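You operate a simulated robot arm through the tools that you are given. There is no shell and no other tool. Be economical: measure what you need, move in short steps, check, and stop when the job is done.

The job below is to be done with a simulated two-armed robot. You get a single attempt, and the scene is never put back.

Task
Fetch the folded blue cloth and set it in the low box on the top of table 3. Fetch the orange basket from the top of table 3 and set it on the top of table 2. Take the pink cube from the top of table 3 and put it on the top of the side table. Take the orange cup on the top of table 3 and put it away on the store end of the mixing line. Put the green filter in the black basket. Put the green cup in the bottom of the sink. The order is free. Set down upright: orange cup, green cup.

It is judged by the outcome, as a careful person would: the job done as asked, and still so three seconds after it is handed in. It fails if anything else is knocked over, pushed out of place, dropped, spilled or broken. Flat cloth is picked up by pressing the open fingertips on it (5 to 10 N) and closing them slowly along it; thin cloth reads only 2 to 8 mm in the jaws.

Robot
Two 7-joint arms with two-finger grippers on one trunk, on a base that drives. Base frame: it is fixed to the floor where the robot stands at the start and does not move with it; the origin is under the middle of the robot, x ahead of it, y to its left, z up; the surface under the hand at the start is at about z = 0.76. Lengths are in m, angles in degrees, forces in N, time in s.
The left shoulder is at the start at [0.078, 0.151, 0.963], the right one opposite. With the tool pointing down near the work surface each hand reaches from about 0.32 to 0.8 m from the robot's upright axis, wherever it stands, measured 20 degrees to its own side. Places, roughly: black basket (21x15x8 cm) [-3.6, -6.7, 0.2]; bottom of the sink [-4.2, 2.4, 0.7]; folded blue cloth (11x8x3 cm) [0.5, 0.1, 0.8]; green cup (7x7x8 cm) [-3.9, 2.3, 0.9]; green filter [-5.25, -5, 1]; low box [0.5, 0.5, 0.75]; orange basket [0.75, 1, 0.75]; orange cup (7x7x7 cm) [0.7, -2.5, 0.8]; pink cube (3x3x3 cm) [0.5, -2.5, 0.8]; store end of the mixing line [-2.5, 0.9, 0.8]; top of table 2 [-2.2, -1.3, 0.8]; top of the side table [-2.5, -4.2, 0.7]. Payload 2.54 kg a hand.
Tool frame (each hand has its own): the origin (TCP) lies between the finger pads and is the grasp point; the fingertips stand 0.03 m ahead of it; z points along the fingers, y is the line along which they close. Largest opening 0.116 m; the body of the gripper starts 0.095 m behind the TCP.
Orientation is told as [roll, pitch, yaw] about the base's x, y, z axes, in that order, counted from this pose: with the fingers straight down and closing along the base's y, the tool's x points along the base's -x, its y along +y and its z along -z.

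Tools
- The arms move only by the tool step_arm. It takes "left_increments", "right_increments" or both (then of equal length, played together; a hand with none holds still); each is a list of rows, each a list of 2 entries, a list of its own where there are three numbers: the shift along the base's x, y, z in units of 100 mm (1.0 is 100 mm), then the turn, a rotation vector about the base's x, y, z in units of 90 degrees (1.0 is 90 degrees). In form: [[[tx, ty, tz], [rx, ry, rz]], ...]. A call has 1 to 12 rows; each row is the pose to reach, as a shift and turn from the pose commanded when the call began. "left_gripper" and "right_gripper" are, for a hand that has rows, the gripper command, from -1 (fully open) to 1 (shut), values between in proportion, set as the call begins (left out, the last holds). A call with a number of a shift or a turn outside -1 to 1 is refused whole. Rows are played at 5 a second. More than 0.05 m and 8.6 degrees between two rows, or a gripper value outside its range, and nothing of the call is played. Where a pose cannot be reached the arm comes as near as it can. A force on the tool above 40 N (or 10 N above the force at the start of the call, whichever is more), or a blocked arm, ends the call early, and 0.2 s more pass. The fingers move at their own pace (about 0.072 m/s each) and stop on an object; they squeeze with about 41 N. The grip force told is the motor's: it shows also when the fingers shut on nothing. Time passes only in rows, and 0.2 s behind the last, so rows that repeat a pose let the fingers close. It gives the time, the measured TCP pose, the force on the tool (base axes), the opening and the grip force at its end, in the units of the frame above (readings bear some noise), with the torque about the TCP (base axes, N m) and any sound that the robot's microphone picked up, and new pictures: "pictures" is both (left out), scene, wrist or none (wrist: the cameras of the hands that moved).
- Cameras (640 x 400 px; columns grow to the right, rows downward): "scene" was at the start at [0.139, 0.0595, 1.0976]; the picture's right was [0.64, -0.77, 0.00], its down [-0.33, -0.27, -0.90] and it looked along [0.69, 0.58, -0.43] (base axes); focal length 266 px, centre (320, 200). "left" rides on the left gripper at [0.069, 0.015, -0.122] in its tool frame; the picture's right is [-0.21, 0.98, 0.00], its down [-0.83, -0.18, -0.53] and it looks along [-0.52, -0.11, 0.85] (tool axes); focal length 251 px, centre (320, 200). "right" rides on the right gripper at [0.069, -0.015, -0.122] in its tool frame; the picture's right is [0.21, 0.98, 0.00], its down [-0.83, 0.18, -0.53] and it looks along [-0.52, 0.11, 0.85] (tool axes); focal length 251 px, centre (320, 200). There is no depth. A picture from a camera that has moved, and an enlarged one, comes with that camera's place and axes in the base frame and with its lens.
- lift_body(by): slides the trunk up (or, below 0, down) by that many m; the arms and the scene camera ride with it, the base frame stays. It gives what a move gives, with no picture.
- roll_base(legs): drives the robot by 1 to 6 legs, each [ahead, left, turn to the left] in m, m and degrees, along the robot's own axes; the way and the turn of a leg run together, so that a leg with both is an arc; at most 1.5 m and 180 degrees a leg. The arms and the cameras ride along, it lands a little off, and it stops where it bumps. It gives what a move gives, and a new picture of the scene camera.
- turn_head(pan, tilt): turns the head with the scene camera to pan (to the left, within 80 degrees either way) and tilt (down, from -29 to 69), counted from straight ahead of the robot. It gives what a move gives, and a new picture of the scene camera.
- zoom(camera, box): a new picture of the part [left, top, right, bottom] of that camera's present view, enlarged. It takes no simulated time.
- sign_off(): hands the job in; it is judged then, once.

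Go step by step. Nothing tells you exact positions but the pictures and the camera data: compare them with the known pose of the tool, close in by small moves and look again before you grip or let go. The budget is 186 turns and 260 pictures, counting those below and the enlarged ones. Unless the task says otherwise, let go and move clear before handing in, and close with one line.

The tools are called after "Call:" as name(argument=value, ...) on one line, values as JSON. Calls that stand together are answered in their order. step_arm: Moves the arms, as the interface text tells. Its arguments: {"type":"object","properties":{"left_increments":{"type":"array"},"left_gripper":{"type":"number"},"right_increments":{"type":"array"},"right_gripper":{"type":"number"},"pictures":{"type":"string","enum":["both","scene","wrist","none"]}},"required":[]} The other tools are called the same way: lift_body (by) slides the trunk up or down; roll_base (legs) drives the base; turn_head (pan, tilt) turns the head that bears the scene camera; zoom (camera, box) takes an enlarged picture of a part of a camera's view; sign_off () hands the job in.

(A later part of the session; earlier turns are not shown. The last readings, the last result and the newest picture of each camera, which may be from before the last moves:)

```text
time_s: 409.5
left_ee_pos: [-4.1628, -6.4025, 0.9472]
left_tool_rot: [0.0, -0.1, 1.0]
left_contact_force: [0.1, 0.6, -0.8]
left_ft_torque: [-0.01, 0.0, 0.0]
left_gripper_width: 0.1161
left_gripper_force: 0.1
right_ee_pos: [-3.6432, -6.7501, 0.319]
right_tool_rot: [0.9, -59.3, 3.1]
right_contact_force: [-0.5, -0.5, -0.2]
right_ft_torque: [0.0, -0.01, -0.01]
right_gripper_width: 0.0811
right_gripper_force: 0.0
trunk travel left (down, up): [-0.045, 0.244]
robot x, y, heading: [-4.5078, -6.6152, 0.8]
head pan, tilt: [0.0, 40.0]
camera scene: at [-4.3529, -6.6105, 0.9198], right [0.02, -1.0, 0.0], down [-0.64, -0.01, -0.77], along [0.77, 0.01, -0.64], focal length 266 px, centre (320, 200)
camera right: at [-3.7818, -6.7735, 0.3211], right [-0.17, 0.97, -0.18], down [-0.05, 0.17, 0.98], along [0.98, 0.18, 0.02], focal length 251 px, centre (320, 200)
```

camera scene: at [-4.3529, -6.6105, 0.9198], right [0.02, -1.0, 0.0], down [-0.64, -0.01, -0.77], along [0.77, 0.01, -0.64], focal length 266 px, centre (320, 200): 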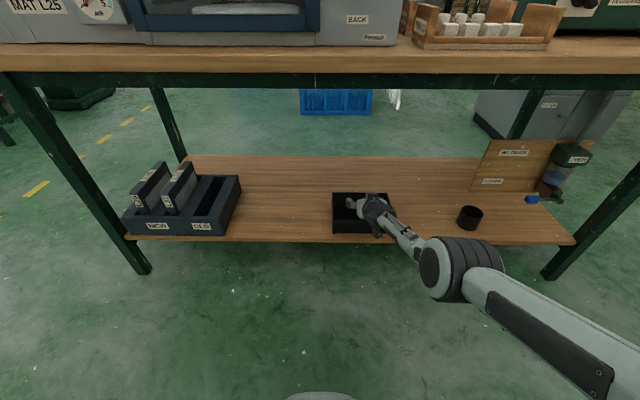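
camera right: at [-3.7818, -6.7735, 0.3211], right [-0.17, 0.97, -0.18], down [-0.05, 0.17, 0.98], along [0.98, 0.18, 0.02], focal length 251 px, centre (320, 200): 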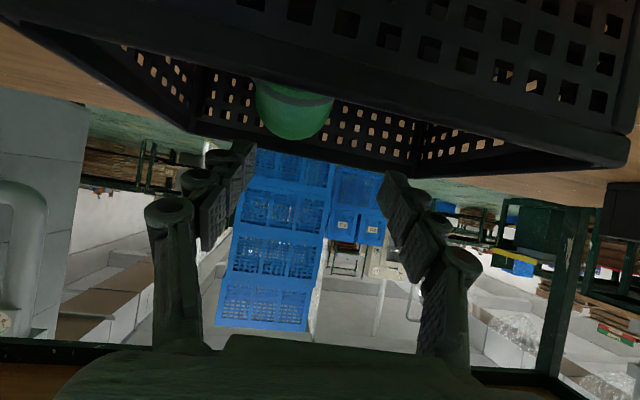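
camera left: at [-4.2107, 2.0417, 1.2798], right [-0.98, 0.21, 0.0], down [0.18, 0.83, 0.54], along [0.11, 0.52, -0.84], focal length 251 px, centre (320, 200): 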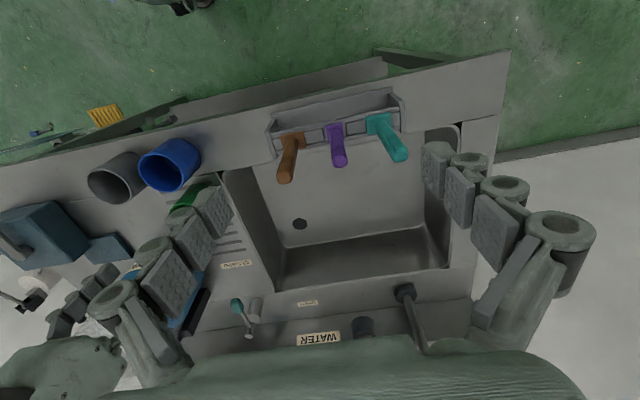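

The filter is down in the basket. I lift the hand out and back away.

Call:
step_arm(right_increments=[[[-0.1, 0, 0.2], [0, 0, 0]], [[-0.25, 0, 0.4], [0, 0, 0]], [[-0.5, 0, 0.6], [0, 0, 0]], [[-0.8, 0, 0.8], [0, 0, 0]]], pictures="none")

Call:
roll_base(legs=[[-0.5, 0, 0]])

Call:
zoom(camera="scene", box=[240, 80, 440, 230])

```text
time_s: 410.5
left_ee_pos: [-4.1627, -6.4038, 0.9472]
left_tool_rot: [0.0, 0.0, 0.9]
left_contact_force: [0.2, 1.0, 0.1]
left_ft_torque: [0.0, 0.02, -0.01]
left_gripper_width: 0.1157
left_gripper_force: 0.1
right_ee_pos: [-3.7235, -6.7473, 0.3979]
right_tool_rot: [0.9, -59.1, 2.9]
right_contact_force: [-0.3, 0.0, -0.6]
right_ft_torque: [-0.03, 0.0, 0.0]
right_gripper_width: 0.0813
right_gripper_force: 0.0
right hand out of reach, approached as far as the arm can: row 1
trunk travel left (down, up): [-0.045, 0.244]
robot x, y, heading: [-4.5062, -6.6132, 0.7]
head pan, tilt: [0.0, 40.0]
```

```text
time_s: 413.4
left_ee_pos: [-4.6598, -6.4106, 0.9469]
left_tool_rot: [0.0, -0.1, 1.1]
left_contact_force: [0.3, -0.5, -0.8]
left_ft_torque: [0.0, -0.02, 0.0]
left_gripper_width: 0.116
left_gripper_force: 0.0
right_ee_pos: [-4.2178, -6.7549, 0.3992]
right_tool_rot: [1.0, -59.3, 3.1]
right_contact_force: [0.1, 0.3, 0.4]
right_ft_torque: [0.01, 0.0, 0.01]
right_gripper_width: 0.0812
right_gripper_force: 0.1
trunk travel left (down, up): [-0.045, 0.244]
robot x, y, heading: [-4.9994, -6.6252, 1.4]
head pan, tilt: [0.0, 40.0]
camera scene: at [-4.8487, -6.6188, 0.9198], right [0.02, -1.0, 0.0], down [-0.64, -0.01, -0.77], along [0.77, 0.01, -0.64], focal length 266 px, centre (320, 200)
```

scene: 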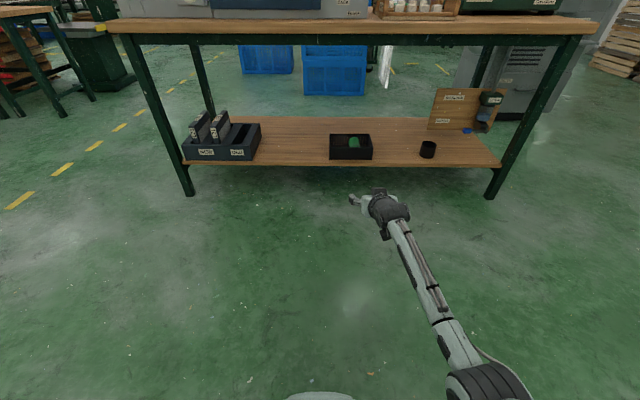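

```text
2.67 times, centred on (340, 155) of scene
camera zoom: at [-4.8487, -6.6188, 0.9198], right [0.02, -1.0, 0.0], down [-0.64, -0.01, -0.77], along [0.77, 0.01, -0.64], focal length 710 px, centre (267, 320)
```

zoom: 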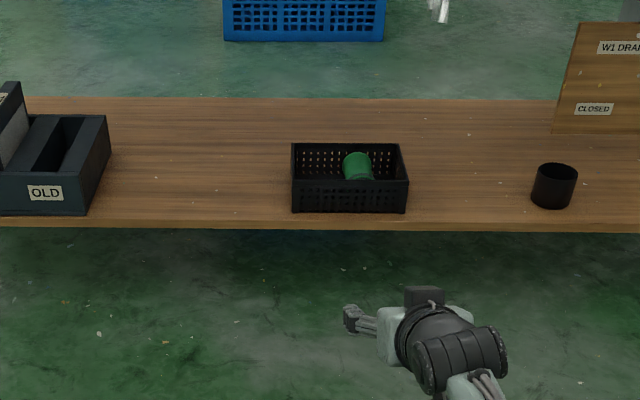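

The filter lies in the black basket. Now I raise the trunk to its starting level and bring the right hand upright and up.

Call:
lift_body(by=0.155)

Call:
step_arm(right_increments=[[[0, 0, 0.1], [0, 0.083, -0.004]], [[0, 0, 0.2], [0, 0.166, -0.008]], [[0, 0, 0.35], [0, 0.249, -0.012]], [[0, 0, 0.5], [0, 0.332, -0.016]], [[0, 0, 0.65], [0, 0.415, -0.02]], [[0, 0, 0.8], [0, 0.5, -0.024]], [[0, 0, 0.9], [0, 0.58, -0.028]], [[0, 0, 1.0], [0, 0.658, -0.034]]], pictures="none")

Call:
step_arm(right_increments=[[[-0.3, 0, 0.4], [0, 0, 0]], [[-0.5, 0, 0.8], [0, 0, 0]], [[-0.7, 0, 1.0], [0, 0, 0]]], pictures="none")

Call:
step_arm(right_increments=[[[-0.1, 0, 0.4], [0, 0, 0]], [[-0.2, 0, 0.8], [0, 0, 0]], [[-0.3, 0, 1.0], [0, 0, 0]]], pictures="none")

Call:
step_arm(right_increments=[[[0, 0, 0.4], [0, 0, 0]], [[0, 0, 0.8], [0, 0, 0]], [[0, 0, 1.0], [0, 0, 0]]], pictures="none")

```text
time_s: 415.2
left_ee_pos: [-4.6598, -6.4114, 1.1012]
left_tool_rot: [-0.1, -0.1, 1.1]
left_contact_force: [-0.2, 0.5, -0.1]
left_ft_torque: [0.05, -0.01, 0.01]
left_gripper_width: 0.1159
left_gripper_force: 0.1
right_ee_pos: [-4.2177, -6.7546, 0.5539]
right_tool_rot: [0.9, -59.3, 3.1]
right_contact_force: [0.1, 0.5, -0.6]
right_ft_torque: [-0.01, -0.02, -0.01]
right_gripper_width: 0.0811
right_gripper_force: 0.0
trunk travel left (down, up): [-0.2, 0.089]
robot x, y, heading: [-5.0041, -6.6212, 1.1]
head pan, tilt: [0.0, 40.0]
```

```text
time_s: 417.0
left_ee_pos: [-4.6584, -6.4112, 1.1012]
left_tool_rot: [-0.1, 0.0, 1.1]
left_contact_force: [0.5, -0.5, -1.2]
left_ft_torque: [0.04, 0.06, 0.02]
left_gripper_width: 0.1162
left_gripper_force: 0.0
right_ee_pos: [-4.2483, -6.7567, 0.6579]
right_tool_rot: [2.2, 0.0, -0.9]
right_contact_force: [-0.5, 0.3, 0.0]
right_ft_torque: [0.04, 0.0, 0.01]
right_gripper_width: 0.0813
right_gripper_force: 0.0
right hand out of reach, approached as far as the arm can: row 8
trunk travel left (down, up): [-0.2, 0.089]
robot x, y, heading: [-4.9997, -6.6224, 1.0]
head pan, tilt: [0.0, 40.0]
```

```text
time_s: 417.8
left_ee_pos: [-4.6585, -6.411, 1.1019]
left_tool_rot: [-0.1, -0.2, 1.1]
left_contact_force: [0.2, -0.2, 0.9]
left_ft_torque: [-0.03, -0.03, -0.01]
left_gripper_width: 0.1161
left_gripper_force: 0.1
right_ee_pos: [-4.3171, -6.7571, 0.7569]
right_tool_rot: [2.0, -0.1, -1.0]
right_contact_force: [-0.3, -1.6, -0.1]
right_ft_torque: [-0.01, 0.01, 0.04]
right_gripper_width: 0.0812
right_gripper_force: 0.1
trunk travel left (down, up): [-0.2, 0.089]
robot x, y, heading: [-5.0009, -6.6208, 1.0]
head pan, tilt: [0.0, 40.0]
```

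```text
time_s: 418.6
left_ee_pos: [-4.6583, -6.4117, 1.1017]
left_tool_rot: [-0.1, -0.1, 1.1]
left_contact_force: [-0.5, -0.1, 0.5]
left_ft_torque: [0.01, 0.0, 0.0]
left_gripper_width: 0.1162
left_gripper_force: 0.1
right_ee_pos: [-4.3501, -6.7563, 0.8562]
right_tool_rot: [2.2, -0.1, -1.0]
right_contact_force: [-0.4, -0.3, 0.0]
right_ft_torque: [0.02, 0.0, -0.01]
right_gripper_width: 0.0815
right_gripper_force: 0.1
trunk travel left (down, up): [-0.2, 0.089]
robot x, y, heading: [-5.0021, -6.6242, 0.9]
head pan, tilt: [0.0, 40.0]
```

```text
time_s: 419.4
left_ee_pos: [-4.6577, -6.4115, 1.1017]
left_tool_rot: [-0.1, -0.1, 1.1]
left_contact_force: [0.0, -0.4, 0.7]
left_ft_torque: [0.01, 0.01, -0.01]
left_gripper_width: 0.1158
left_gripper_force: 0.1
right_ee_pos: [-4.3471, -6.7561, 0.9556]
right_tool_rot: [2.1, -0.1, -1.0]
right_contact_force: [-0.3, -0.4, 1.1]
right_ft_torque: [0.01, -0.02, 0.02]
right_gripper_width: 0.0811
right_gripper_force: 0.1
trunk travel left (down, up): [-0.2, 0.089]
robot x, y, heading: [-5.0014, -6.6233, 1.1]
head pan, tilt: [0.0, 40.0]
```

Arms are upright again. I drive out past the cabinet's south side and look east toward table 3.

Call:
roll_base(legs=[[0, 0.82, -1], [0.75, 0, 0], [0, 0.6, 0]])

Call:
turn_head(pan=10, tilt=12)

```text
time_s: 430.7
left_ee_pos: [-4.0185, -5.5912, 1.1018]
left_tool_rot: [-0.1, 0.1, 0.2]
left_contact_force: [1.6, 0.5, -1.0]
left_ft_torque: [-0.03, 0.01, 0.0]
left_gripper_width: 0.1162
left_gripper_force: 0.0
right_ee_pos: [-3.7206, -5.9404, 0.9547]
right_tool_rot: [1.9, 1.0, -0.7]
right_contact_force: [-0.4, 0.7, 0.1]
right_ft_torque: [0.01, 0.0, -0.02]
right_gripper_width: 0.0812
right_gripper_force: 0.1
trunk travel left (down, up): [-0.2, 0.089]
robot x, y, heading: [-4.3627, -5.7955, 0.3]
head pan, tilt: [0.0, 40.0]
stopped in leg 2: the force on the tool passed its limit at 94 N (the readings are from after the stop); the commanded pose is now the measured one
camera scene: at [-4.2126, -5.7959, 1.0748], right [0.0, -1.0, 0.0], down [-0.64, 0.0, -0.77], along [0.77, 0.0, -0.64], focal length 266 px, centre (320, 200)
```

scene: 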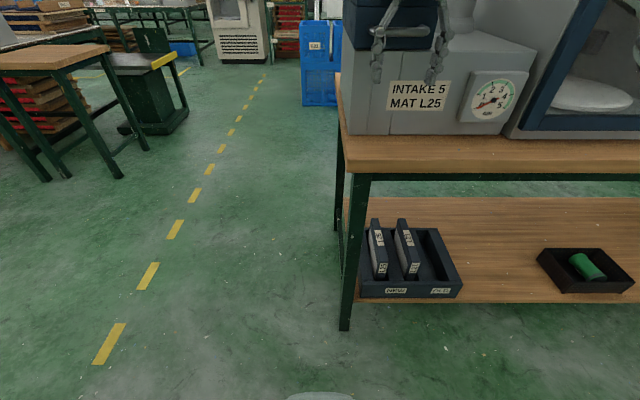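

```text
time_s: 431.6
left_ee_pos: [-4.0192, -5.5908, 1.1006]
left_tool_rot: [0.0, -0.1, 0.2]
left_contact_force: [-0.1, -0.1, 0.2]
left_ft_torque: [0.0, 0.0, -0.01]
left_gripper_width: 0.1158
left_gripper_force: 0.0
right_ee_pos: [-3.7208, -5.9407, 0.9546]
right_tool_rot: [1.8, 1.0, -0.7]
right_contact_force: [-0.1, 0.1, 0.4]
right_ft_torque: [-0.02, -0.01, 0.02]
right_gripper_width: 0.0811
right_gripper_force: 0.0
trunk travel left (down, up): [-0.2, 0.089]
robot x, y, heading: [-4.3657, -5.7949, 0.1]
head pan, tilt: [10.0, 12.0]
camera scene: at [-4.2058, -5.7798, 1.1192], right [0.18, -0.98, 0.0], down [-0.21, -0.04, -0.98], along [0.96, 0.17, -0.21], focal length 266 px, centre (320, 200)
```

scene: 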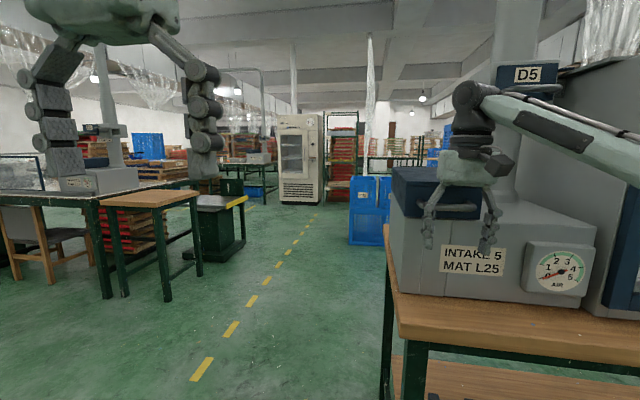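

My right hand touched the front of the INTAKE 5 machine on the bench; it still stands in place. I back off, slide well clear to the left, then drive east along the lane at y ≈ −5.1.

Call:
roll_base(legs=[[-0.12, 0, 0], [0, 0.7, 0], [1.5, 0, 0], [1.5, 0, 0]])

Call:
turn_head(pan=60, tilt=20)

```text
time_s: 453.6
left_ee_pos: [-1.1596, -4.8457, 1.1012]
left_tool_rot: [-0.1, -0.1, 1.5]
left_contact_force: [-1.0, -0.2, -0.1]
left_ft_torque: [0.02, -0.04, 0.0]
left_gripper_width: 0.1161
left_gripper_force: 0.1
right_ee_pos: [-0.8555, -5.19, 0.9541]
right_tool_rot: [1.8, 1.1, 0.7]
right_contact_force: [1.0, 0.0, 0.2]
right_ft_torque: [0.01, -0.01, -0.01]
right_gripper_width: 0.0809
right_gripper_force: 0.0
trunk travel left (down, up): [-0.2, 0.089]
robot x, y, heading: [-1.5031, -5.0621, 1.6]
head pan, tilt: [10.0, 12.0]
camera scene: at [-1.3428, -5.038, 1.1192], right [0.2, -0.98, 0.0], down [-0.2, -0.04, -0.98], along [0.96, 0.19, -0.21], focal length 266 px, centre (320, 200)
```

scene: 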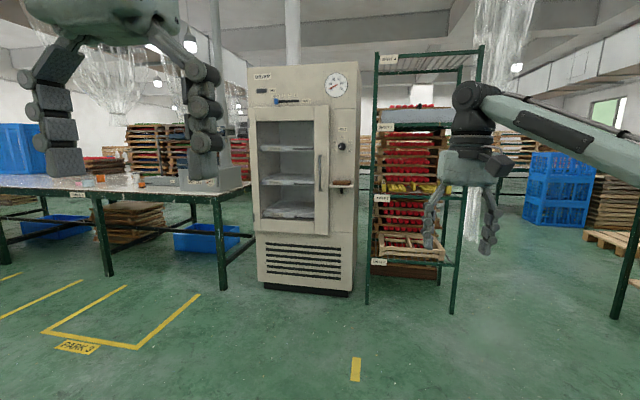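

```text
time_s: 454.8
left_ee_pos: [-1.1604, -4.8449, 1.1013]
left_tool_rot: [-0.1, 0.0, 1.4]
left_contact_force: [0.4, -0.9, -0.3]
left_ft_torque: [0.0, -0.01, 0.04]
left_gripper_width: 0.1161
left_gripper_force: 0.1
right_ee_pos: [-0.8546, -5.1873, 0.9534]
right_tool_rot: [1.7, 1.0, 0.6]
right_contact_force: [0.3, 0.3, 0.3]
right_ft_torque: [0.01, -0.04, 0.0]
right_gripper_width: 0.0813
right_gripper_force: 0.1
trunk travel left (down, up): [-0.2, 0.089]
robot x, y, heading: [-1.5007, -5.0587, 1.3]
head pan, tilt: [60.0, 20.0]
camera scene: at [-1.3896, -4.9746, 1.1062], right [0.88, -0.48, 0.0], down [-0.16, -0.3, -0.94], along [0.45, 0.82, -0.34], focal length 266 px, centre (320, 200)
```

scene: 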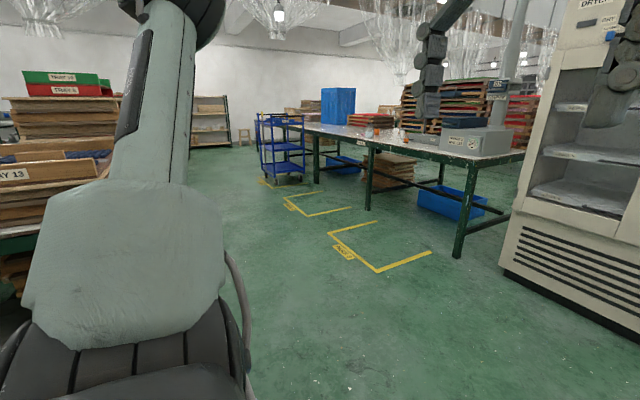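

The way to table 3 is clear. I drive to x ≈ −0.6 and slide north to y ≈ −2.5, facing the table.

Call:
roll_base(legs=[[0.9, 0, -1.3], [0, 1.3, 0], [0, 1.2, 0]])

Call:
turn_head(pan=0, tilt=25)

```text
time_s: 483.2
left_ee_pos: [-0.2577, -2.332, 1.1015]
left_tool_rot: [-0.2, -0.1, -0.9]
left_contact_force: [1.0, 0.2, 0.6]
left_ft_torque: [-0.01, -0.01, 0.03]
left_gripper_width: 0.1161
left_gripper_force: 0.1
right_ee_pos: [0.0344, -2.689, 0.9552]
right_tool_rot: [1.9, 1.0, -1.8]
right_contact_force: [0.0, 0.7, -0.5]
right_ft_torque: [-0.03, -0.01, 0.0]
right_gripper_width: 0.0811
right_gripper_force: 0.1
trunk travel left (down, up): [-0.2, 0.089]
robot x, y, heading: [-0.6066, -2.5296, -1.0]
head pan, tilt: [60.0, 20.0]
camera scene: at [-0.4917, -2.4529, 1.1062], right [0.86, -0.51, 0.0], down [-0.18, -0.29, -0.94], along [0.48, 0.81, -0.34], focal length 266 px, centre (320, 200)
```

scene: 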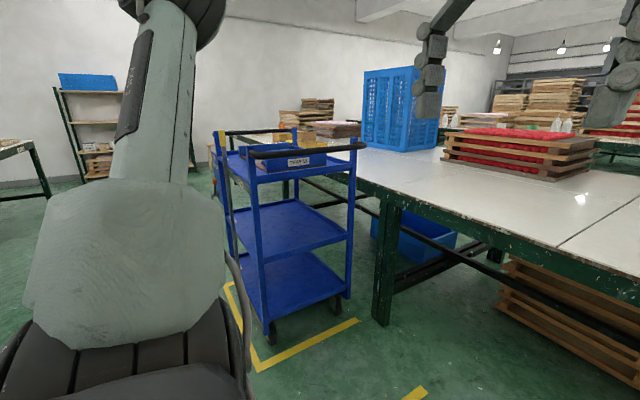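

```text
time_s: 484.5
left_ee_pos: [-0.2563, -2.332, 1.1018]
left_tool_rot: [-0.1, 0.0, -0.9]
left_contact_force: [0.0, -0.2, -0.3]
left_ft_torque: [0.03, 0.0, 0.01]
left_gripper_width: 0.116
left_gripper_force: 0.1
right_ee_pos: [0.0358, -2.6881, 0.954]
right_tool_rot: [1.7, 1.0, -1.6]
right_contact_force: [0.2, -0.5, 0.3]
right_ft_torque: [0.01, 0.02, -0.03]
right_gripper_width: 0.0811
right_gripper_force: 0.2
trunk travel left (down, up): [-0.2, 0.089]
robot x, y, heading: [-0.6082, -2.5322, -1.0]
head pan, tilt: [0.0, 25.0]
camera scene: at [-0.4475, -2.5342, 1.0981], right [-0.02, -1.0, 0.0], down [-0.42, 0.01, -0.91], along [0.91, -0.01, -0.42], focal length 266 px, centre (320, 200)
```

scene: 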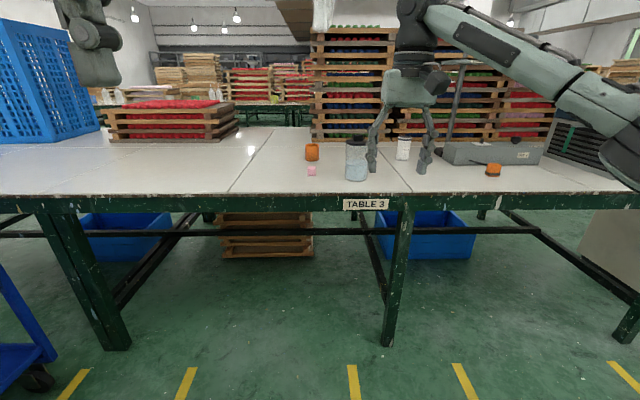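

Call:
zoom(camera="scene", box=[260, 110, 540, 220])

```text
2.29 times, centred on (400, 165) of scene
camera zoom: at [-0.4475, -2.5342, 1.0981], right [-0.02, -1.0, 0.0], down [-0.42, 0.01, -0.91], along [0.91, -0.01, -0.42], focal length 609 px, centre (137, 280)
```

zoom: 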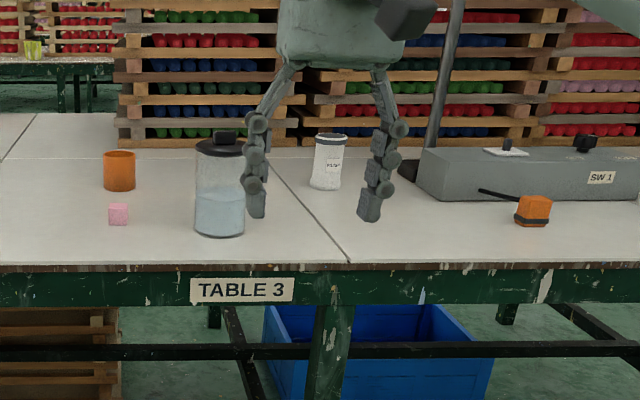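

Cube at about (0.516, −2.514), orange cup at (0.723, −2.512), a jar beside them at (0.454, −2.675). I align the right hand with the cup (above everything) and drive up to the table.

Call:
step_arm(right_increments=[[[0, 0.3, 0.2], [-0.02, -0.01, 0.02]], [[0, 0.6, 0.4], [-0.02, -0.01, 0.02]], [[0, 0.98, 0.6], [-0.02, -0.01, 0.02]]], right_gripper=-0.72, pictures="none")

Call:
roll_base(legs=[[0, 0.075, 1], [0.64, 0, 0]])

Call:
zoom(camera="right", box=[0, 0, 640, 400])

```text
time_s: 485.3
left_ee_pos: [-0.257, -2.3316, 1.1015]
left_tool_rot: [-0.2, 0.0, -0.9]
left_contact_force: [1.4, 0.4, 0.5]
left_ft_torque: [0.0, 0.0, 0.02]
left_gripper_width: 0.1159
left_gripper_force: 0.0
right_ee_pos: [0.0359, -2.5885, 1.0152]
right_tool_rot: [0.0, 0.1, -0.1]
right_contact_force: [0.0, 0.6, -0.5]
right_ft_torque: [-0.04, -0.02, -0.01]
right_gripper_width: 0.0997
right_gripper_force: 0.0
trunk travel left (down, up): [-0.2, 0.089]
robot x, y, heading: [-0.6075, -2.5294, -1.0]
head pan, tilt: [0.0, 25.0]
```

```text
time_s: 489.9
left_ee_pos: [0.3875, -2.2515, 1.1021]
left_tool_rot: [0.0, -0.1, 0.1]
left_contact_force: [0.4, 1.0, 0.4]
left_ft_torque: [-0.02, 0.04, -0.01]
left_gripper_width: 0.1162
left_gripper_force: 0.1
right_ee_pos: [0.6841, -2.5033, 1.0149]
right_tool_rot: [0.1, 0.1, 0.9]
right_contact_force: [0.2, 0.2, -0.5]
right_ft_torque: [0.03, 0.02, -0.01]
right_gripper_width: 0.0999
right_gripper_force: 0.0
trunk travel left (down, up): [-0.2, 0.089]
robot x, y, heading: [0.0363, -2.4582, -0.0]
head pan, tilt: [0.0, 25.0]
camera scene: at [0.1996, -2.4561, 1.0981], right [0.0, -1.0, 0.0], down [-0.42, 0.0, -0.91], along [0.91, 0.0, -0.42], focal length 266 px, centre (320, 200)
```

scene: 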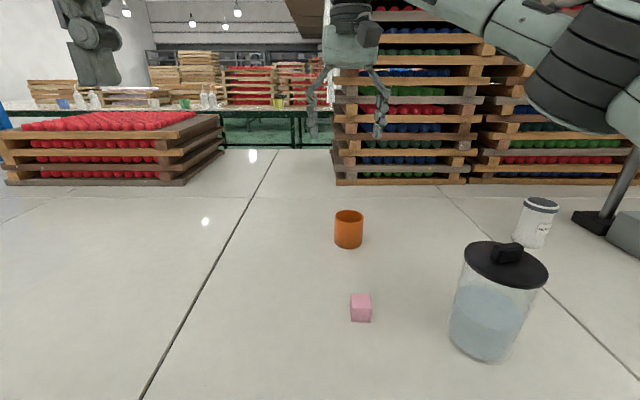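

```text
1.00 times, centred on (320, 200) of right (not enlarged: the box is as wide or as high as the picture)
camera zoom: at [0.6155, -2.5187, 1.1357], right [-0.23, 0.97, 0.0], down [0.82, 0.2, 0.53], along [0.52, 0.12, -0.85], focal length 251 px, centre (320, 200)
```

zoom: 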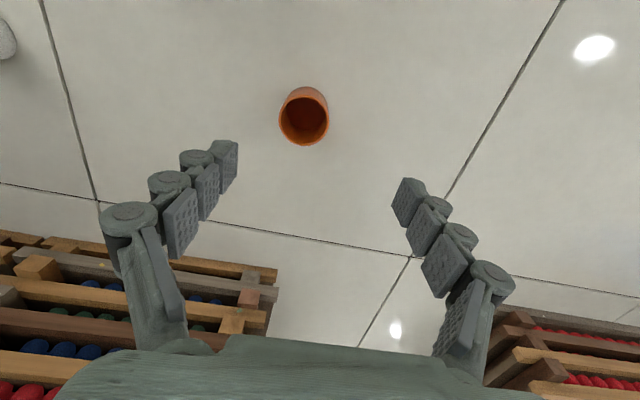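

The cup is at (0.702, −2.519). I descend on it in three steps with a check.

Call:
step_arm(right_increments=[[[0.1, -0.1, -0.25], [0, 0, 0]], [[0.18, -0.16, -0.5], [0, 0, 0]], [[0.18, -0.16, -0.75], [0, 0, 0]], [[0.18, -0.16, -1.0], [0, 0, 0]]], pictures="wrist")

```text
time_s: 490.9
left_ee_pos: [0.3867, -2.2513, 1.1024]
left_tool_rot: [-0.1, 0.0, 0.1]
left_contact_force: [-0.4, -0.2, 0.3]
left_ft_torque: [-0.01, -0.01, 0.0]
left_gripper_width: 0.116
left_gripper_force: 0.0
right_ee_pos: [0.7012, -2.5203, 0.9131]
right_tool_rot: [-0.1, 0.0, 0.9]
right_contact_force: [-0.1, 0.8, 0.1]
right_ft_torque: [-0.01, 0.01, -0.03]
right_gripper_width: 0.0996
right_gripper_force: 0.0
trunk travel left (down, up): [-0.2, 0.089]
robot x, y, heading: [0.0365, -2.4532, -0.1]
head pan, tilt: [0.0, 25.0]
camera right: at [0.6328, -2.5357, 1.036], right [-0.23, 0.97, 0.0], down [0.82, 0.19, 0.53], along [0.52, 0.12, -0.85], focal length 251 px, centre (320, 200)
```

right: 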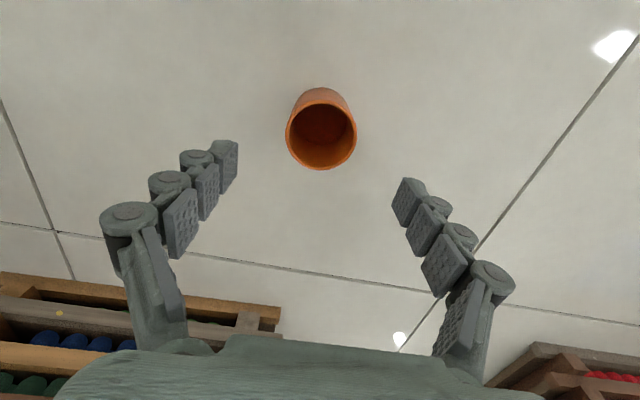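

Call:
step_arm(right_increments=[[[-0.02, 0, -0.3], [0, 0, 0]], [[-0.02, 0, -0.6], [0, 0, 0]], [[-0.02, 0, -0.85], [0, 0, 0]], [[-0.02, 0, -1.0], [0, 0, 0]]], pictures="wrist")

Call:
step_arm(right_increments=[[[0, 0, -0.1], [0, 0, 0]], [[0, 0, -0.1], [0, 0, 0]], [[0, 0, -0.1], [0, 0, 0]], [[0, 0, -0.1], [0, 0, 0]], [[0, 0, -0.1], [0, 0, 0]]], right_gripper=1, pictures="both")

```text
time_s: 492.1
left_ee_pos: [0.3791, -2.2513, 1.1025]
left_tool_rot: [-0.3, -0.5, -0.1]
left_contact_force: [-1.0, 0.1, -0.4]
left_ft_torque: [-0.06, -0.01, -0.04]
left_gripper_width: 0.1162
left_gripper_force: 0.0
right_ee_pos: [0.7032, -2.5264, 0.8515]
right_tool_rot: [-0.2, -3.7, 0.2]
right_contact_force: [0.7, 0.3, -0.6]
right_ft_torque: [-0.02, -0.02, -0.01]
right_gripper_width: 0.1
right_gripper_force: 0.1
trunk travel left (down, up): [-0.2, 0.089]
robot x, y, heading: [0.0383, -2.4592, -0.3]
head pan, tilt: [0.0, 25.0]
stopped in row 4 (right hand): the arm was blocked; the commanded pose is now the measured one
camera right: at [0.6264, -2.5416, 0.9684], right [-0.22, 0.98, -0.01], down [0.79, 0.19, 0.58], along [0.57, 0.12, -0.81], focal length 251 px, centre (320, 200)
```

right: 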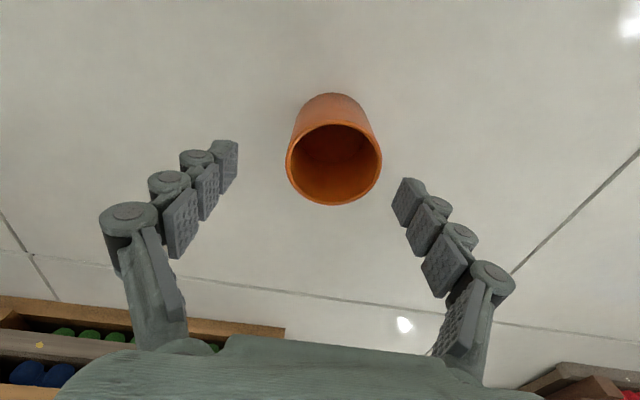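

```text
time_s: 492.8
left_ee_pos: [0.383, -2.2524, 1.1014]
left_tool_rot: [-0.3, -0.4, -0.1]
left_contact_force: [0.3, 1.4, -0.3]
left_ft_torque: [-0.05, -0.01, -0.01]
left_gripper_width: 0.116
left_gripper_force: 0.0
right_ee_pos: [0.7079, -2.5274, 0.8537]
right_tool_rot: [0.3, -4.8, 0.2]
right_contact_force: [0.1, 0.2, -0.4]
right_ft_torque: [0.09, -0.02, 0.01]
right_gripper_width: 0.0067
right_gripper_force: 2.5
trunk travel left (down, up): [-0.2, 0.089]
robot x, y, heading: [0.0396, -2.458, -0.1]
head pan, tilt: [0.0, 25.0]
stopped in row 3 (right hand): the force on the tool passed its limit at 46 N (the readings are from after the stop); the commanded pose is now the measured one
camera scene: at [0.1946, -2.4564, 1.0975], right [0.0, -1.0, 0.0], down [-0.42, 0.0, -0.91], along [0.91, 0.0, -0.42], focal length 266 px, centre (320, 200)
camera right: at [0.6286, -2.5434, 0.9686], right [-0.22, 0.98, -0.01], down [0.78, 0.18, 0.6], along [0.59, 0.12, -0.8], focal length 251 px, centre (320, 200)
```

scene: 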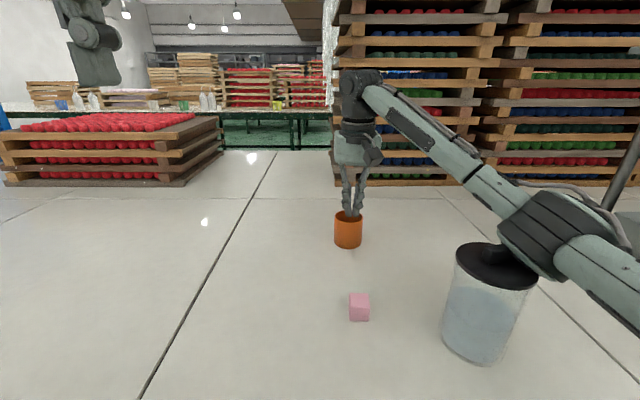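
right: 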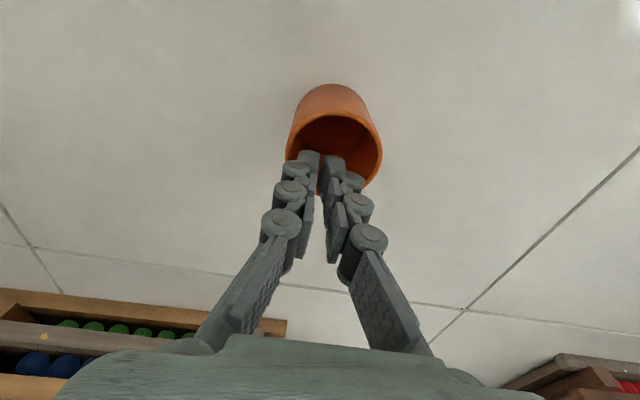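

My elbow came down on the jar beside the cup and the hand stopped short. I raise the hand straight up at once to free the jar, then look.

Call:
step_arm(right_increments=[[[0, 0, 0.15], [0, 0, 0]], [[0, 0, 0.3], [0, 0, 0]], [[0, 0, 0.5], [0, 0, 0]], [[0, 0, 0.7], [0, 0, 0]], [[0, 0, 1.0], [0, 0, 0]]], pictures="scene")

```text
time_s: 494.0
left_ee_pos: [0.3879, -2.2527, 1.1018]
left_tool_rot: [-0.3, 0.1, 0.0]
left_contact_force: [-0.2, 0.0, 0.3]
left_ft_torque: [-0.01, -0.01, 0.02]
left_gripper_width: 0.1158
left_gripper_force: 0.1
right_ee_pos: [0.7107, -2.5257, 0.942]
right_tool_rot: [0.3, -4.1, 0.6]
right_contact_force: [-0.1, 0.2, 0.7]
right_ft_torque: [0.0, 0.0, -0.01]
right_gripper_width: 0.0
right_gripper_force: 28.5
trunk travel left (down, up): [-0.2, 0.089]
robot x, y, heading: [0.0367, -2.4596, -0.0]
head pan, tilt: [0.0, 25.0]
camera scene: at [0.1999, -2.4575, 1.0981], right [0.0, -1.0, 0.0], down [-0.42, 0.0, -0.91], along [0.91, 0.0, -0.42], focal length 266 px, centre (320, 200)
```

scene: 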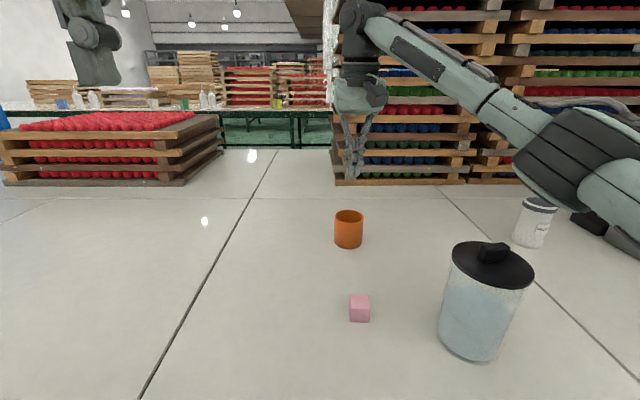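

The jar stands upright; it shifted about 1.5 cm. I'll take the cup with the left hand instead (its elbow is on the free side). First I withdraw the right hand upward and back.

Call:
step_arm(right_increments=[[[0, 0, 0.35], [0, 0.015, 0]], [[0, 0, 0.7], [0, 0.03, 0]], [[-0.1, 0, 1.0], [0, 0.045, 0]], [[-0.5, 0, 1.0], [0, 0.045, 0]], [[-0.9, 0, 1.0], [0, 0.045, 0]]], pictures="none")

Call:
step_arm(right_increments=[[[-0.4, 0, 0], [0, 0, 0]], [[-0.8, 0, 0.1], [0, 0, 0]], [[-1.0, 0, 0.2], [0, 0, 0]]], pictures="none")

Call:
step_arm(right_increments=[[[-0.4, 0, 0], [0, 0, 0]], [[-0.8, 0, 0.1], [0, 0, 0]], [[-1.0, 0, 0.2], [0, 0, 0]]], pictures="none")

Call:
turn_head(pan=-15, tilt=35)

```text
time_s: 495.2
left_ee_pos: [0.3867, -2.253, 1.1024]
left_tool_rot: [-0.1, 0.0, 0.0]
left_contact_force: [0.1, 0.0, -0.1]
left_ft_torque: [0.02, -0.03, -0.02]
left_gripper_width: 0.1162
left_gripper_force: 0.0
right_ee_pos: [0.6166, -2.5237, 1.0447]
right_tool_rot: [0.4, 0.1, 0.5]
right_contact_force: [0.0, -0.2, -0.1]
right_ft_torque: [0.03, -0.03, 0.01]
right_gripper_width: 0.0
right_gripper_force: 28.7
trunk travel left (down, up): [-0.2, 0.089]
robot x, y, heading: [0.0382, -2.4614, -0.0]
head pan, tilt: [0.0, 25.0]
```

```text
time_s: 496.0
left_ee_pos: [0.387, -2.253, 1.1023]
left_tool_rot: [-0.2, -0.1, -0.1]
left_contact_force: [-0.2, 0.1, -0.2]
left_ft_torque: [0.0, -0.01, 0.03]
left_gripper_width: 0.1159
left_gripper_force: 0.1
right_ee_pos: [0.518, -2.5243, 1.0646]
right_tool_rot: [0.3, 0.1, 0.5]
right_contact_force: [-0.4, -0.7, 1.0]
right_ft_torque: [-0.05, -0.02, 0.01]
right_gripper_width: 0.0
right_gripper_force: 28.6
trunk travel left (down, up): [-0.2, 0.089]
robot x, y, heading: [0.0386, -2.4589, -0.1]
head pan, tilt: [0.0, 25.0]
```

```text
time_s: 496.8
left_ee_pos: [0.3872, -2.2536, 1.1019]
left_tool_rot: [-0.2, 0.0, 0.0]
left_contact_force: [0.3, 0.4, 0.7]
left_ft_torque: [0.01, 0.02, 0.03]
left_gripper_width: 0.1163
left_gripper_force: 0.1
right_ee_pos: [0.4187, -2.5247, 1.0831]
right_tool_rot: [0.3, 0.2, 0.5]
right_contact_force: [0.6, 0.9, 0.2]
right_ft_torque: [-0.02, 0.01, 0.02]
right_gripper_width: 0.0
right_gripper_force: 28.3
trunk travel left (down, up): [-0.2, 0.089]
robot x, y, heading: [0.0444, -2.46, -0.3]
head pan, tilt: [0.0, 25.0]
```

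```text
time_s: 497.6
left_ee_pos: [0.3877, -2.2535, 1.1011]
left_tool_rot: [-0.2, 0.1, -0.1]
left_contact_force: [-0.9, 0.3, 0.0]
left_ft_torque: [0.03, 0.0, 0.02]
left_gripper_width: 0.1159
left_gripper_force: 0.1
right_ee_pos: [0.4194, -2.5241, 1.0825]
right_tool_rot: [0.4, 0.1, 0.6]
right_contact_force: [0.4, 0.7, 0.4]
right_ft_torque: [-0.01, 0.01, -0.02]
right_gripper_width: 0.0
right_gripper_force: 28.3
trunk travel left (down, up): [-0.2, 0.089]
robot x, y, heading: [0.0414, -2.456, -0.3]
head pan, tilt: [-15.0, 35.0]
camera scene: at [0.1931, -2.4803, 1.0824], right [-0.26, -0.97, 0.0], down [-0.55, 0.15, -0.82], along [0.79, -0.21, -0.57], focal length 266 px, centre (320, 200)
```

scene: 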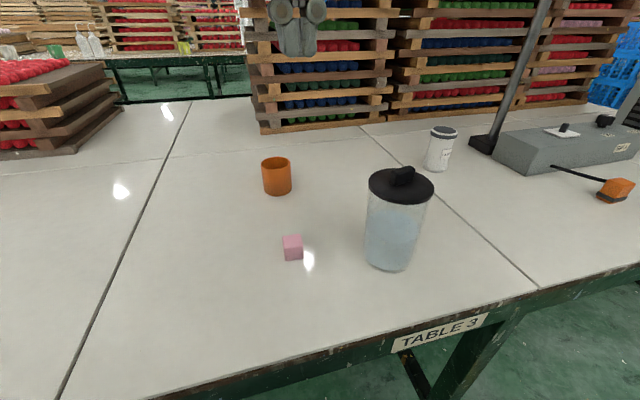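

I slide right 0.13 m and bring the left hand over toward the cup.

Call:
roll_base(legs=[[0, -0.13, 0]])

Call:
step_arm(left_increments=[[[0.35, -0.2, -0.1], [0, 0, 0]], [[0.7, -0.4, -0.3], [0, 0, 0]], [[1.0, -0.6, -0.5], [0, 0, 0]]], left_gripper=-0.72, pictures="none")

Call:
step_arm(left_increments=[[[0.35, -0.2, -0.1], [0, 0, 0]], [[0.7, -0.5, -0.3], [0, 0, 0]], [[1.0, -0.7, -0.5], [0, 0, 0]]], pictures="both")

```text
time_s: 499.6
left_ee_pos: [0.3858, -2.3822, 1.1031]
left_tool_rot: [-0.3, 0.0, 0.2]
left_contact_force: [-0.9, -1.1, -0.2]
left_ft_torque: [0.0, -0.01, -0.02]
left_gripper_width: 0.116
left_gripper_force: 0.0
right_ee_pos: [0.4175, -2.6538, 1.0827]
right_tool_rot: [0.3, 0.1, 0.7]
right_contact_force: [-0.2, 0.1, 0.7]
right_ft_torque: [0.0, -0.01, -0.01]
right_gripper_width: 0.0
right_gripper_force: 28.9
trunk travel left (down, up): [-0.2, 0.089]
robot x, y, heading: [0.04, -2.5883, -0.1]
head pan, tilt: [-15.0, 35.0]
stopped in leg 1: the robot was blocked; the commanded pose is now the measured one
camera scene: at [0.1918, -2.6087, 1.0824], right [-0.26, -0.97, 0.0], down [-0.55, 0.15, -0.82], along [0.79, -0.21, -0.57], focal length 266 px, centre (320, 200)
```

scene: 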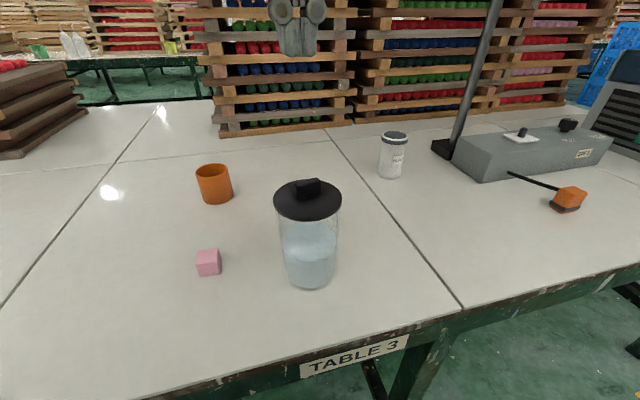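

```text
time_s: 500.4
left_ee_pos: [0.4882, -2.4426, 1.0496]
left_tool_rot: [-0.3, 0.0, 0.1]
left_contact_force: [-0.5, 0.1, 0.6]
left_ft_torque: [-0.03, 0.02, 0.01]
left_gripper_width: 0.0998
left_gripper_force: 0.0
right_ee_pos: [0.4186, -2.651, 1.0814]
right_tool_rot: [0.3, 0.2, 0.6]
right_contact_force: [1.1, -0.4, -0.3]
right_ft_torque: [0.02, 0.04, 0.0]
right_gripper_width: 0.0002
right_gripper_force: 28.3
trunk travel left (down, up): [-0.2, 0.089]
robot x, y, heading: [0.0402, -2.5852, 0.2]
head pan, tilt: [-15.0, 35.0]
```

```text
refused: row 2 steps farther than a row can; nothing moved
```

Call:
step_arm(left_increments=[[[0.3, -0.15, -0.1], [0, 0, 0]], [[0.6, -0.35, -0.2], [0, 0, 0]], [[0.9, -0.55, -0.3], [0, 0, 0]], [[1.0, -0.7, -0.4], [0, 0, 0]]], pictures="both")

```text
time_s: 501.4
left_ee_pos: [0.5535, -2.456, 1.0167]
left_tool_rot: [-0.2, -0.1, 0.2]
left_contact_force: [-0.1, 0.6, 0.2]
left_ft_torque: [0.01, -0.04, 0.02]
left_gripper_width: 0.0996
left_gripper_force: 0.1
left hand out of reach, approached as far as the arm can: row 2, 3, 4
right_ee_pos: [0.4186, -2.6522, 1.0833]
right_tool_rot: [0.3, 0.1, 0.6]
right_contact_force: [0.5, -0.4, 0.1]
right_ft_torque: [-0.03, -0.01, 0.02]
right_gripper_width: 0.0
right_gripper_force: 28.5
trunk travel left (down, up): [-0.2, 0.089]
robot x, y, heading: [0.0377, -2.5846, 0.3]
head pan, tilt: [-15.0, 35.0]
camera scene: at [0.1916, -2.6089, 1.0824], right [-0.26, -0.97, 0.0], down [-0.55, 0.15, -0.82], along [0.79, -0.21, -0.57], focal length 266 px, centre (320, 200)
camera left: at [0.4858, -2.4412, 1.1388], right [0.21, 0.98, 0.0], down [0.83, -0.18, 0.54], along [0.52, -0.12, -0.84], focal length 251 px, centre (320, 200)
```

scene: 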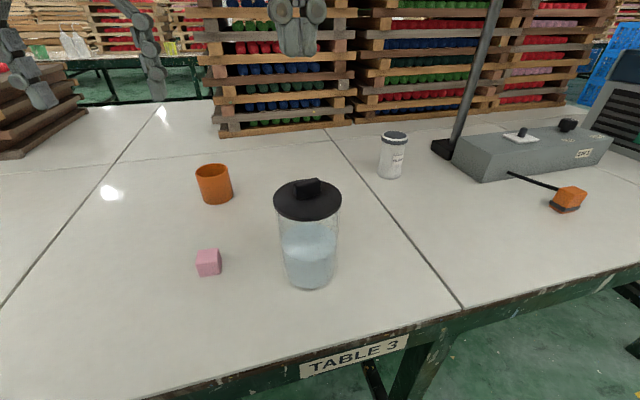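
left: 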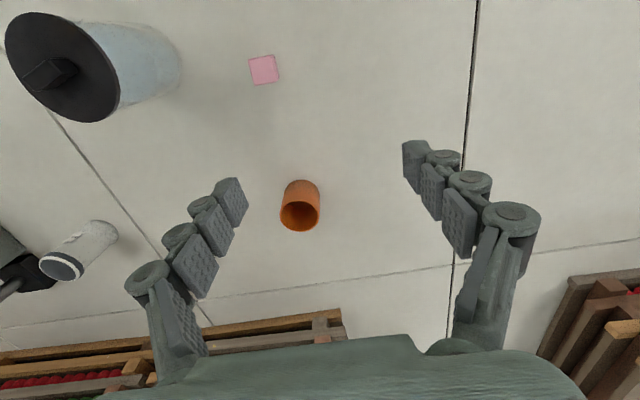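

Call:
roll_base(legs=[[0, 0.05, 0], [0.09, 0, 0]])

Call:
step_arm(left_increments=[[[0, -0.1, -0.2], [0, 0, 0]], [[0.1, -0.3, -0.4], [0, 0, 0]], [[0.3, -0.5, -0.5], [0, 0, 0]], [[0.5, -0.75, -0.55], [0, 0, 0]], [[0.6, -1.0, -0.55], [0, 0, 0]]], pictures="both")

```text
time_s: 503.3
left_ee_pos: [0.6436, -2.4061, 1.0159]
left_tool_rot: [-0.2, -0.1, 0.0]
left_contact_force: [0.6, 0.0, 0.3]
left_ft_torque: [0.01, 0.01, -0.01]
left_gripper_width: 0.0995
left_gripper_force: 0.1
right_ee_pos: [0.5086, -2.6037, 1.0819]
right_tool_rot: [0.3, 0.2, 0.5]
right_contact_force: [0.2, 0.3, 1.0]
right_ft_torque: [-0.01, 0.04, 0.0]
right_gripper_width: 0.0002
right_gripper_force: 28.8
trunk travel left (down, up): [-0.2, 0.089]
robot x, y, heading: [0.1281, -2.5374, 0.1]
head pan, tilt: [-15.0, 35.0]
camera scene: at [0.2824, -2.5588, 1.0822], right [-0.26, -0.97, 0.0], down [-0.55, 0.15, -0.82], along [0.79, -0.21, -0.57], focal length 266 px, centre (320, 200)
```

scene: 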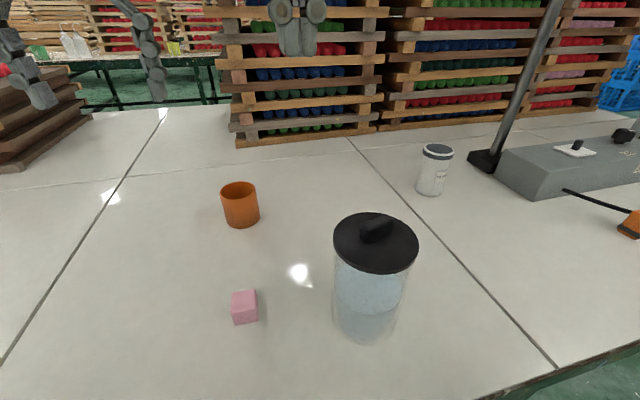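

```text
time_s: 504.5
left_ee_pos: [0.6672, -2.412, 0.9652]
left_tool_rot: [-0.1, 0.0, 0.1]
left_contact_force: [0.2, 1.0, 0.2]
left_ft_torque: [0.02, 0.0, -0.01]
left_gripper_width: 0.0998
left_gripper_force: 0.0
left hand out of reach, approached as far as the arm can: row 2, 3, 4, 5
right_ee_pos: [0.5063, -2.6022, 1.0827]
right_tool_rot: [0.3, 0.1, 0.6]
right_contact_force: [0.9, 0.0, 0.1]
right_ft_torque: [0.0, 0.02, 0.02]
right_gripper_width: 0.0001
right_gripper_force: 29.1
trunk travel left (down, up): [-0.2, 0.089]
robot x, y, heading: [0.1285, -2.5359, 0.0]
head pan, tilt: [-15.0, 35.0]
camera scene: at [0.2821, -2.5588, 1.0823], right [-0.26, -0.97, 0.0], down [-0.55, 0.15, -0.82], along [0.79, -0.21, -0.57], focal length 266 px, centre (320, 200)
camera left: at [0.5984, -2.3976, 1.0867], right [0.21, 0.98, 0.0], down [0.83, -0.18, 0.54], along [0.52, -0.12, -0.84], focal length 251 px, centre (320, 200)
```

scene: 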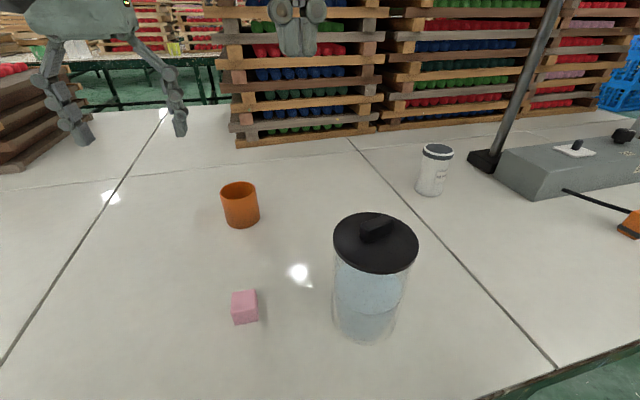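
left: 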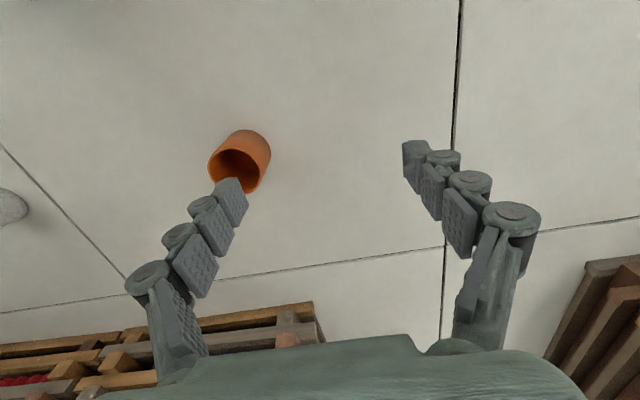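

The left arm cannot cross that far, so I turn the base 20° right from slightly farther back; the cup then lies on the left arm's side.

Call:
roll_base(legs=[[-0.07, 0.1, 0], [0, 0, -20]])

Call:
zoom(camera="left", box=[0, 0, 640, 400])

```text
time_s: 507.2
left_ee_pos: [0.605, -2.5019, 0.9653]
left_tool_rot: [-0.1, 0.0, -19.9]
left_contact_force: [0.2, -0.3, -0.4]
left_ft_torque: [0.02, -0.01, -0.01]
left_gripper_width: 0.0998
left_gripper_force: 0.1
right_ee_pos: [0.391, -2.6259, 1.0827]
right_tool_rot: [0.3, 0.1, -19.4]
right_contact_force: [-0.1, 0.3, 0.4]
right_ft_torque: [0.0, 0.02, -0.03]
right_gripper_width: 0.0002
right_gripper_force: 28.1
trunk travel left (down, up): [-0.2, 0.089]
robot x, y, heading: [0.0589, -2.4363, -20.2]
head pan, tilt: [-15.0, 35.0]
camera scene: at [0.1942, -2.507, 1.0824], right [-0.57, -0.82, 0.0], down [-0.47, 0.33, -0.82], along [0.67, -0.47, -0.57], focal length 266 px, centre (320, 200)
```

scene: 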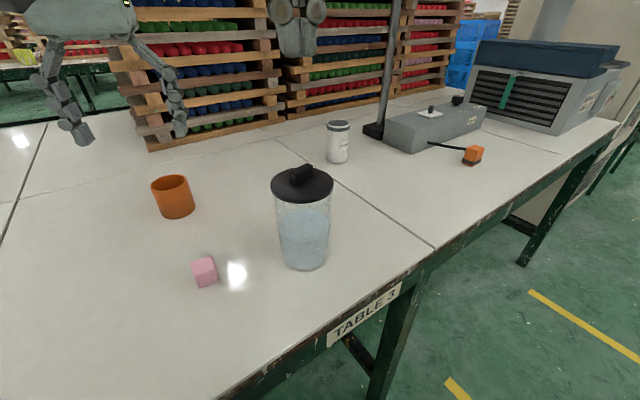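

```text
1.00 times, centred on (320, 200) of left (not enlarged: the box is as wide or as high as the picture)
camera zoom: at [0.5471, -2.4638, 1.0869], right [0.54, 0.84, 0.0], down [0.71, -0.45, 0.54], along [0.45, -0.29, -0.84], focal length 251 px, centre (320, 200)
```

zoom: 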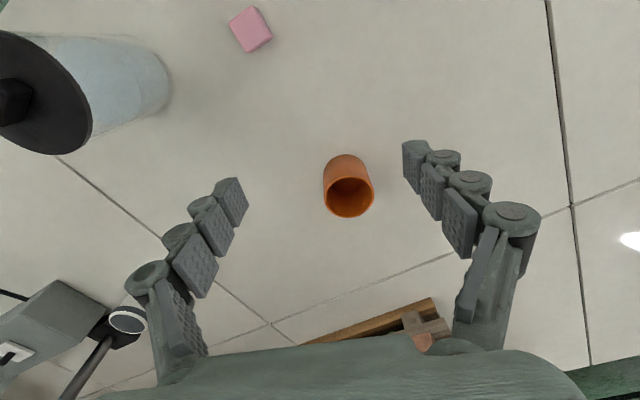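

Call:
step_arm(left_increments=[[[0.1, 0, -0.25], [0, 0, 0]], [[0.4, -0.05, -0.5], [0, 0, 0]], [[0.7, -0.1, -0.6], [0, 0, 0]], [[0.9, -0.16, -0.65], [0, 0, 0]]], pictures="both")

```text
time_s: 508.2
left_ee_pos: [0.677, -2.4918, 0.8979]
left_tool_rot: [-0.3, -0.1, -20.0]
left_contact_force: [0.6, -0.2, -0.8]
left_ft_torque: [-0.02, -0.02, 0.0]
left_gripper_width: 0.0996
left_gripper_force: 0.1
left hand out of reach, approached as far as the arm can: row 2, 3, 4
right_ee_pos: [0.392, -2.6265, 1.0824]
right_tool_rot: [0.2, 0.0, -19.5]
right_contact_force: [1.3, -0.5, 0.6]
right_ft_torque: [0.02, -0.03, -0.01]
right_gripper_width: 0.0001
right_gripper_force: 28.7
trunk travel left (down, up): [-0.2, 0.089]
robot x, y, heading: [0.0577, -2.4361, -19.9]
head pan, tilt: [-15.0, 35.0]
camera scene: at [0.1941, -2.5069, 1.0824], right [-0.57, -0.82, 0.0], down [-0.47, 0.33, -0.82], along [0.67, -0.47, -0.57], focal length 266 px, centre (320, 200)
camera left: at [0.6188, -2.4542, 1.0196], right [0.54, 0.84, 0.0], down [0.71, -0.45, 0.54], along [0.45, -0.29, -0.84], focal length 251 px, centre (320, 200)
```

scene: 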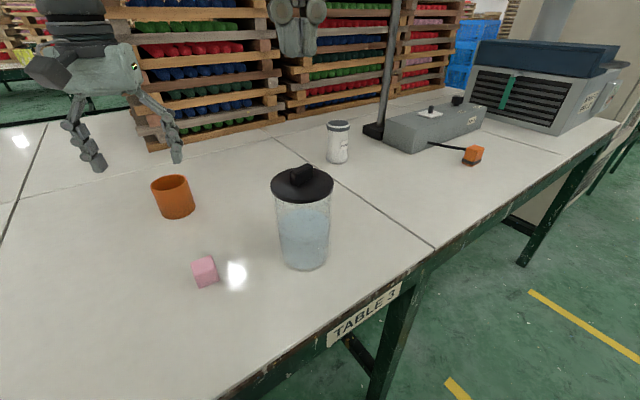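
left: 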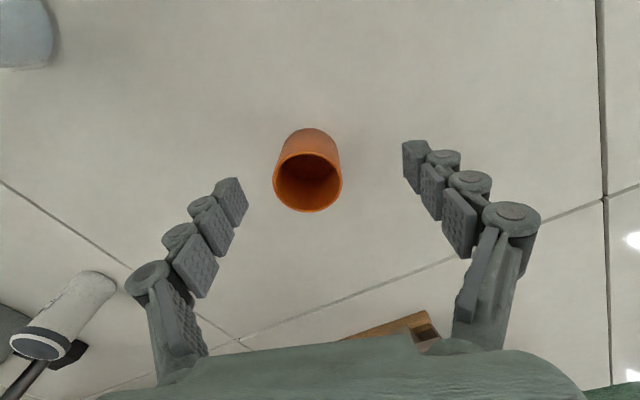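

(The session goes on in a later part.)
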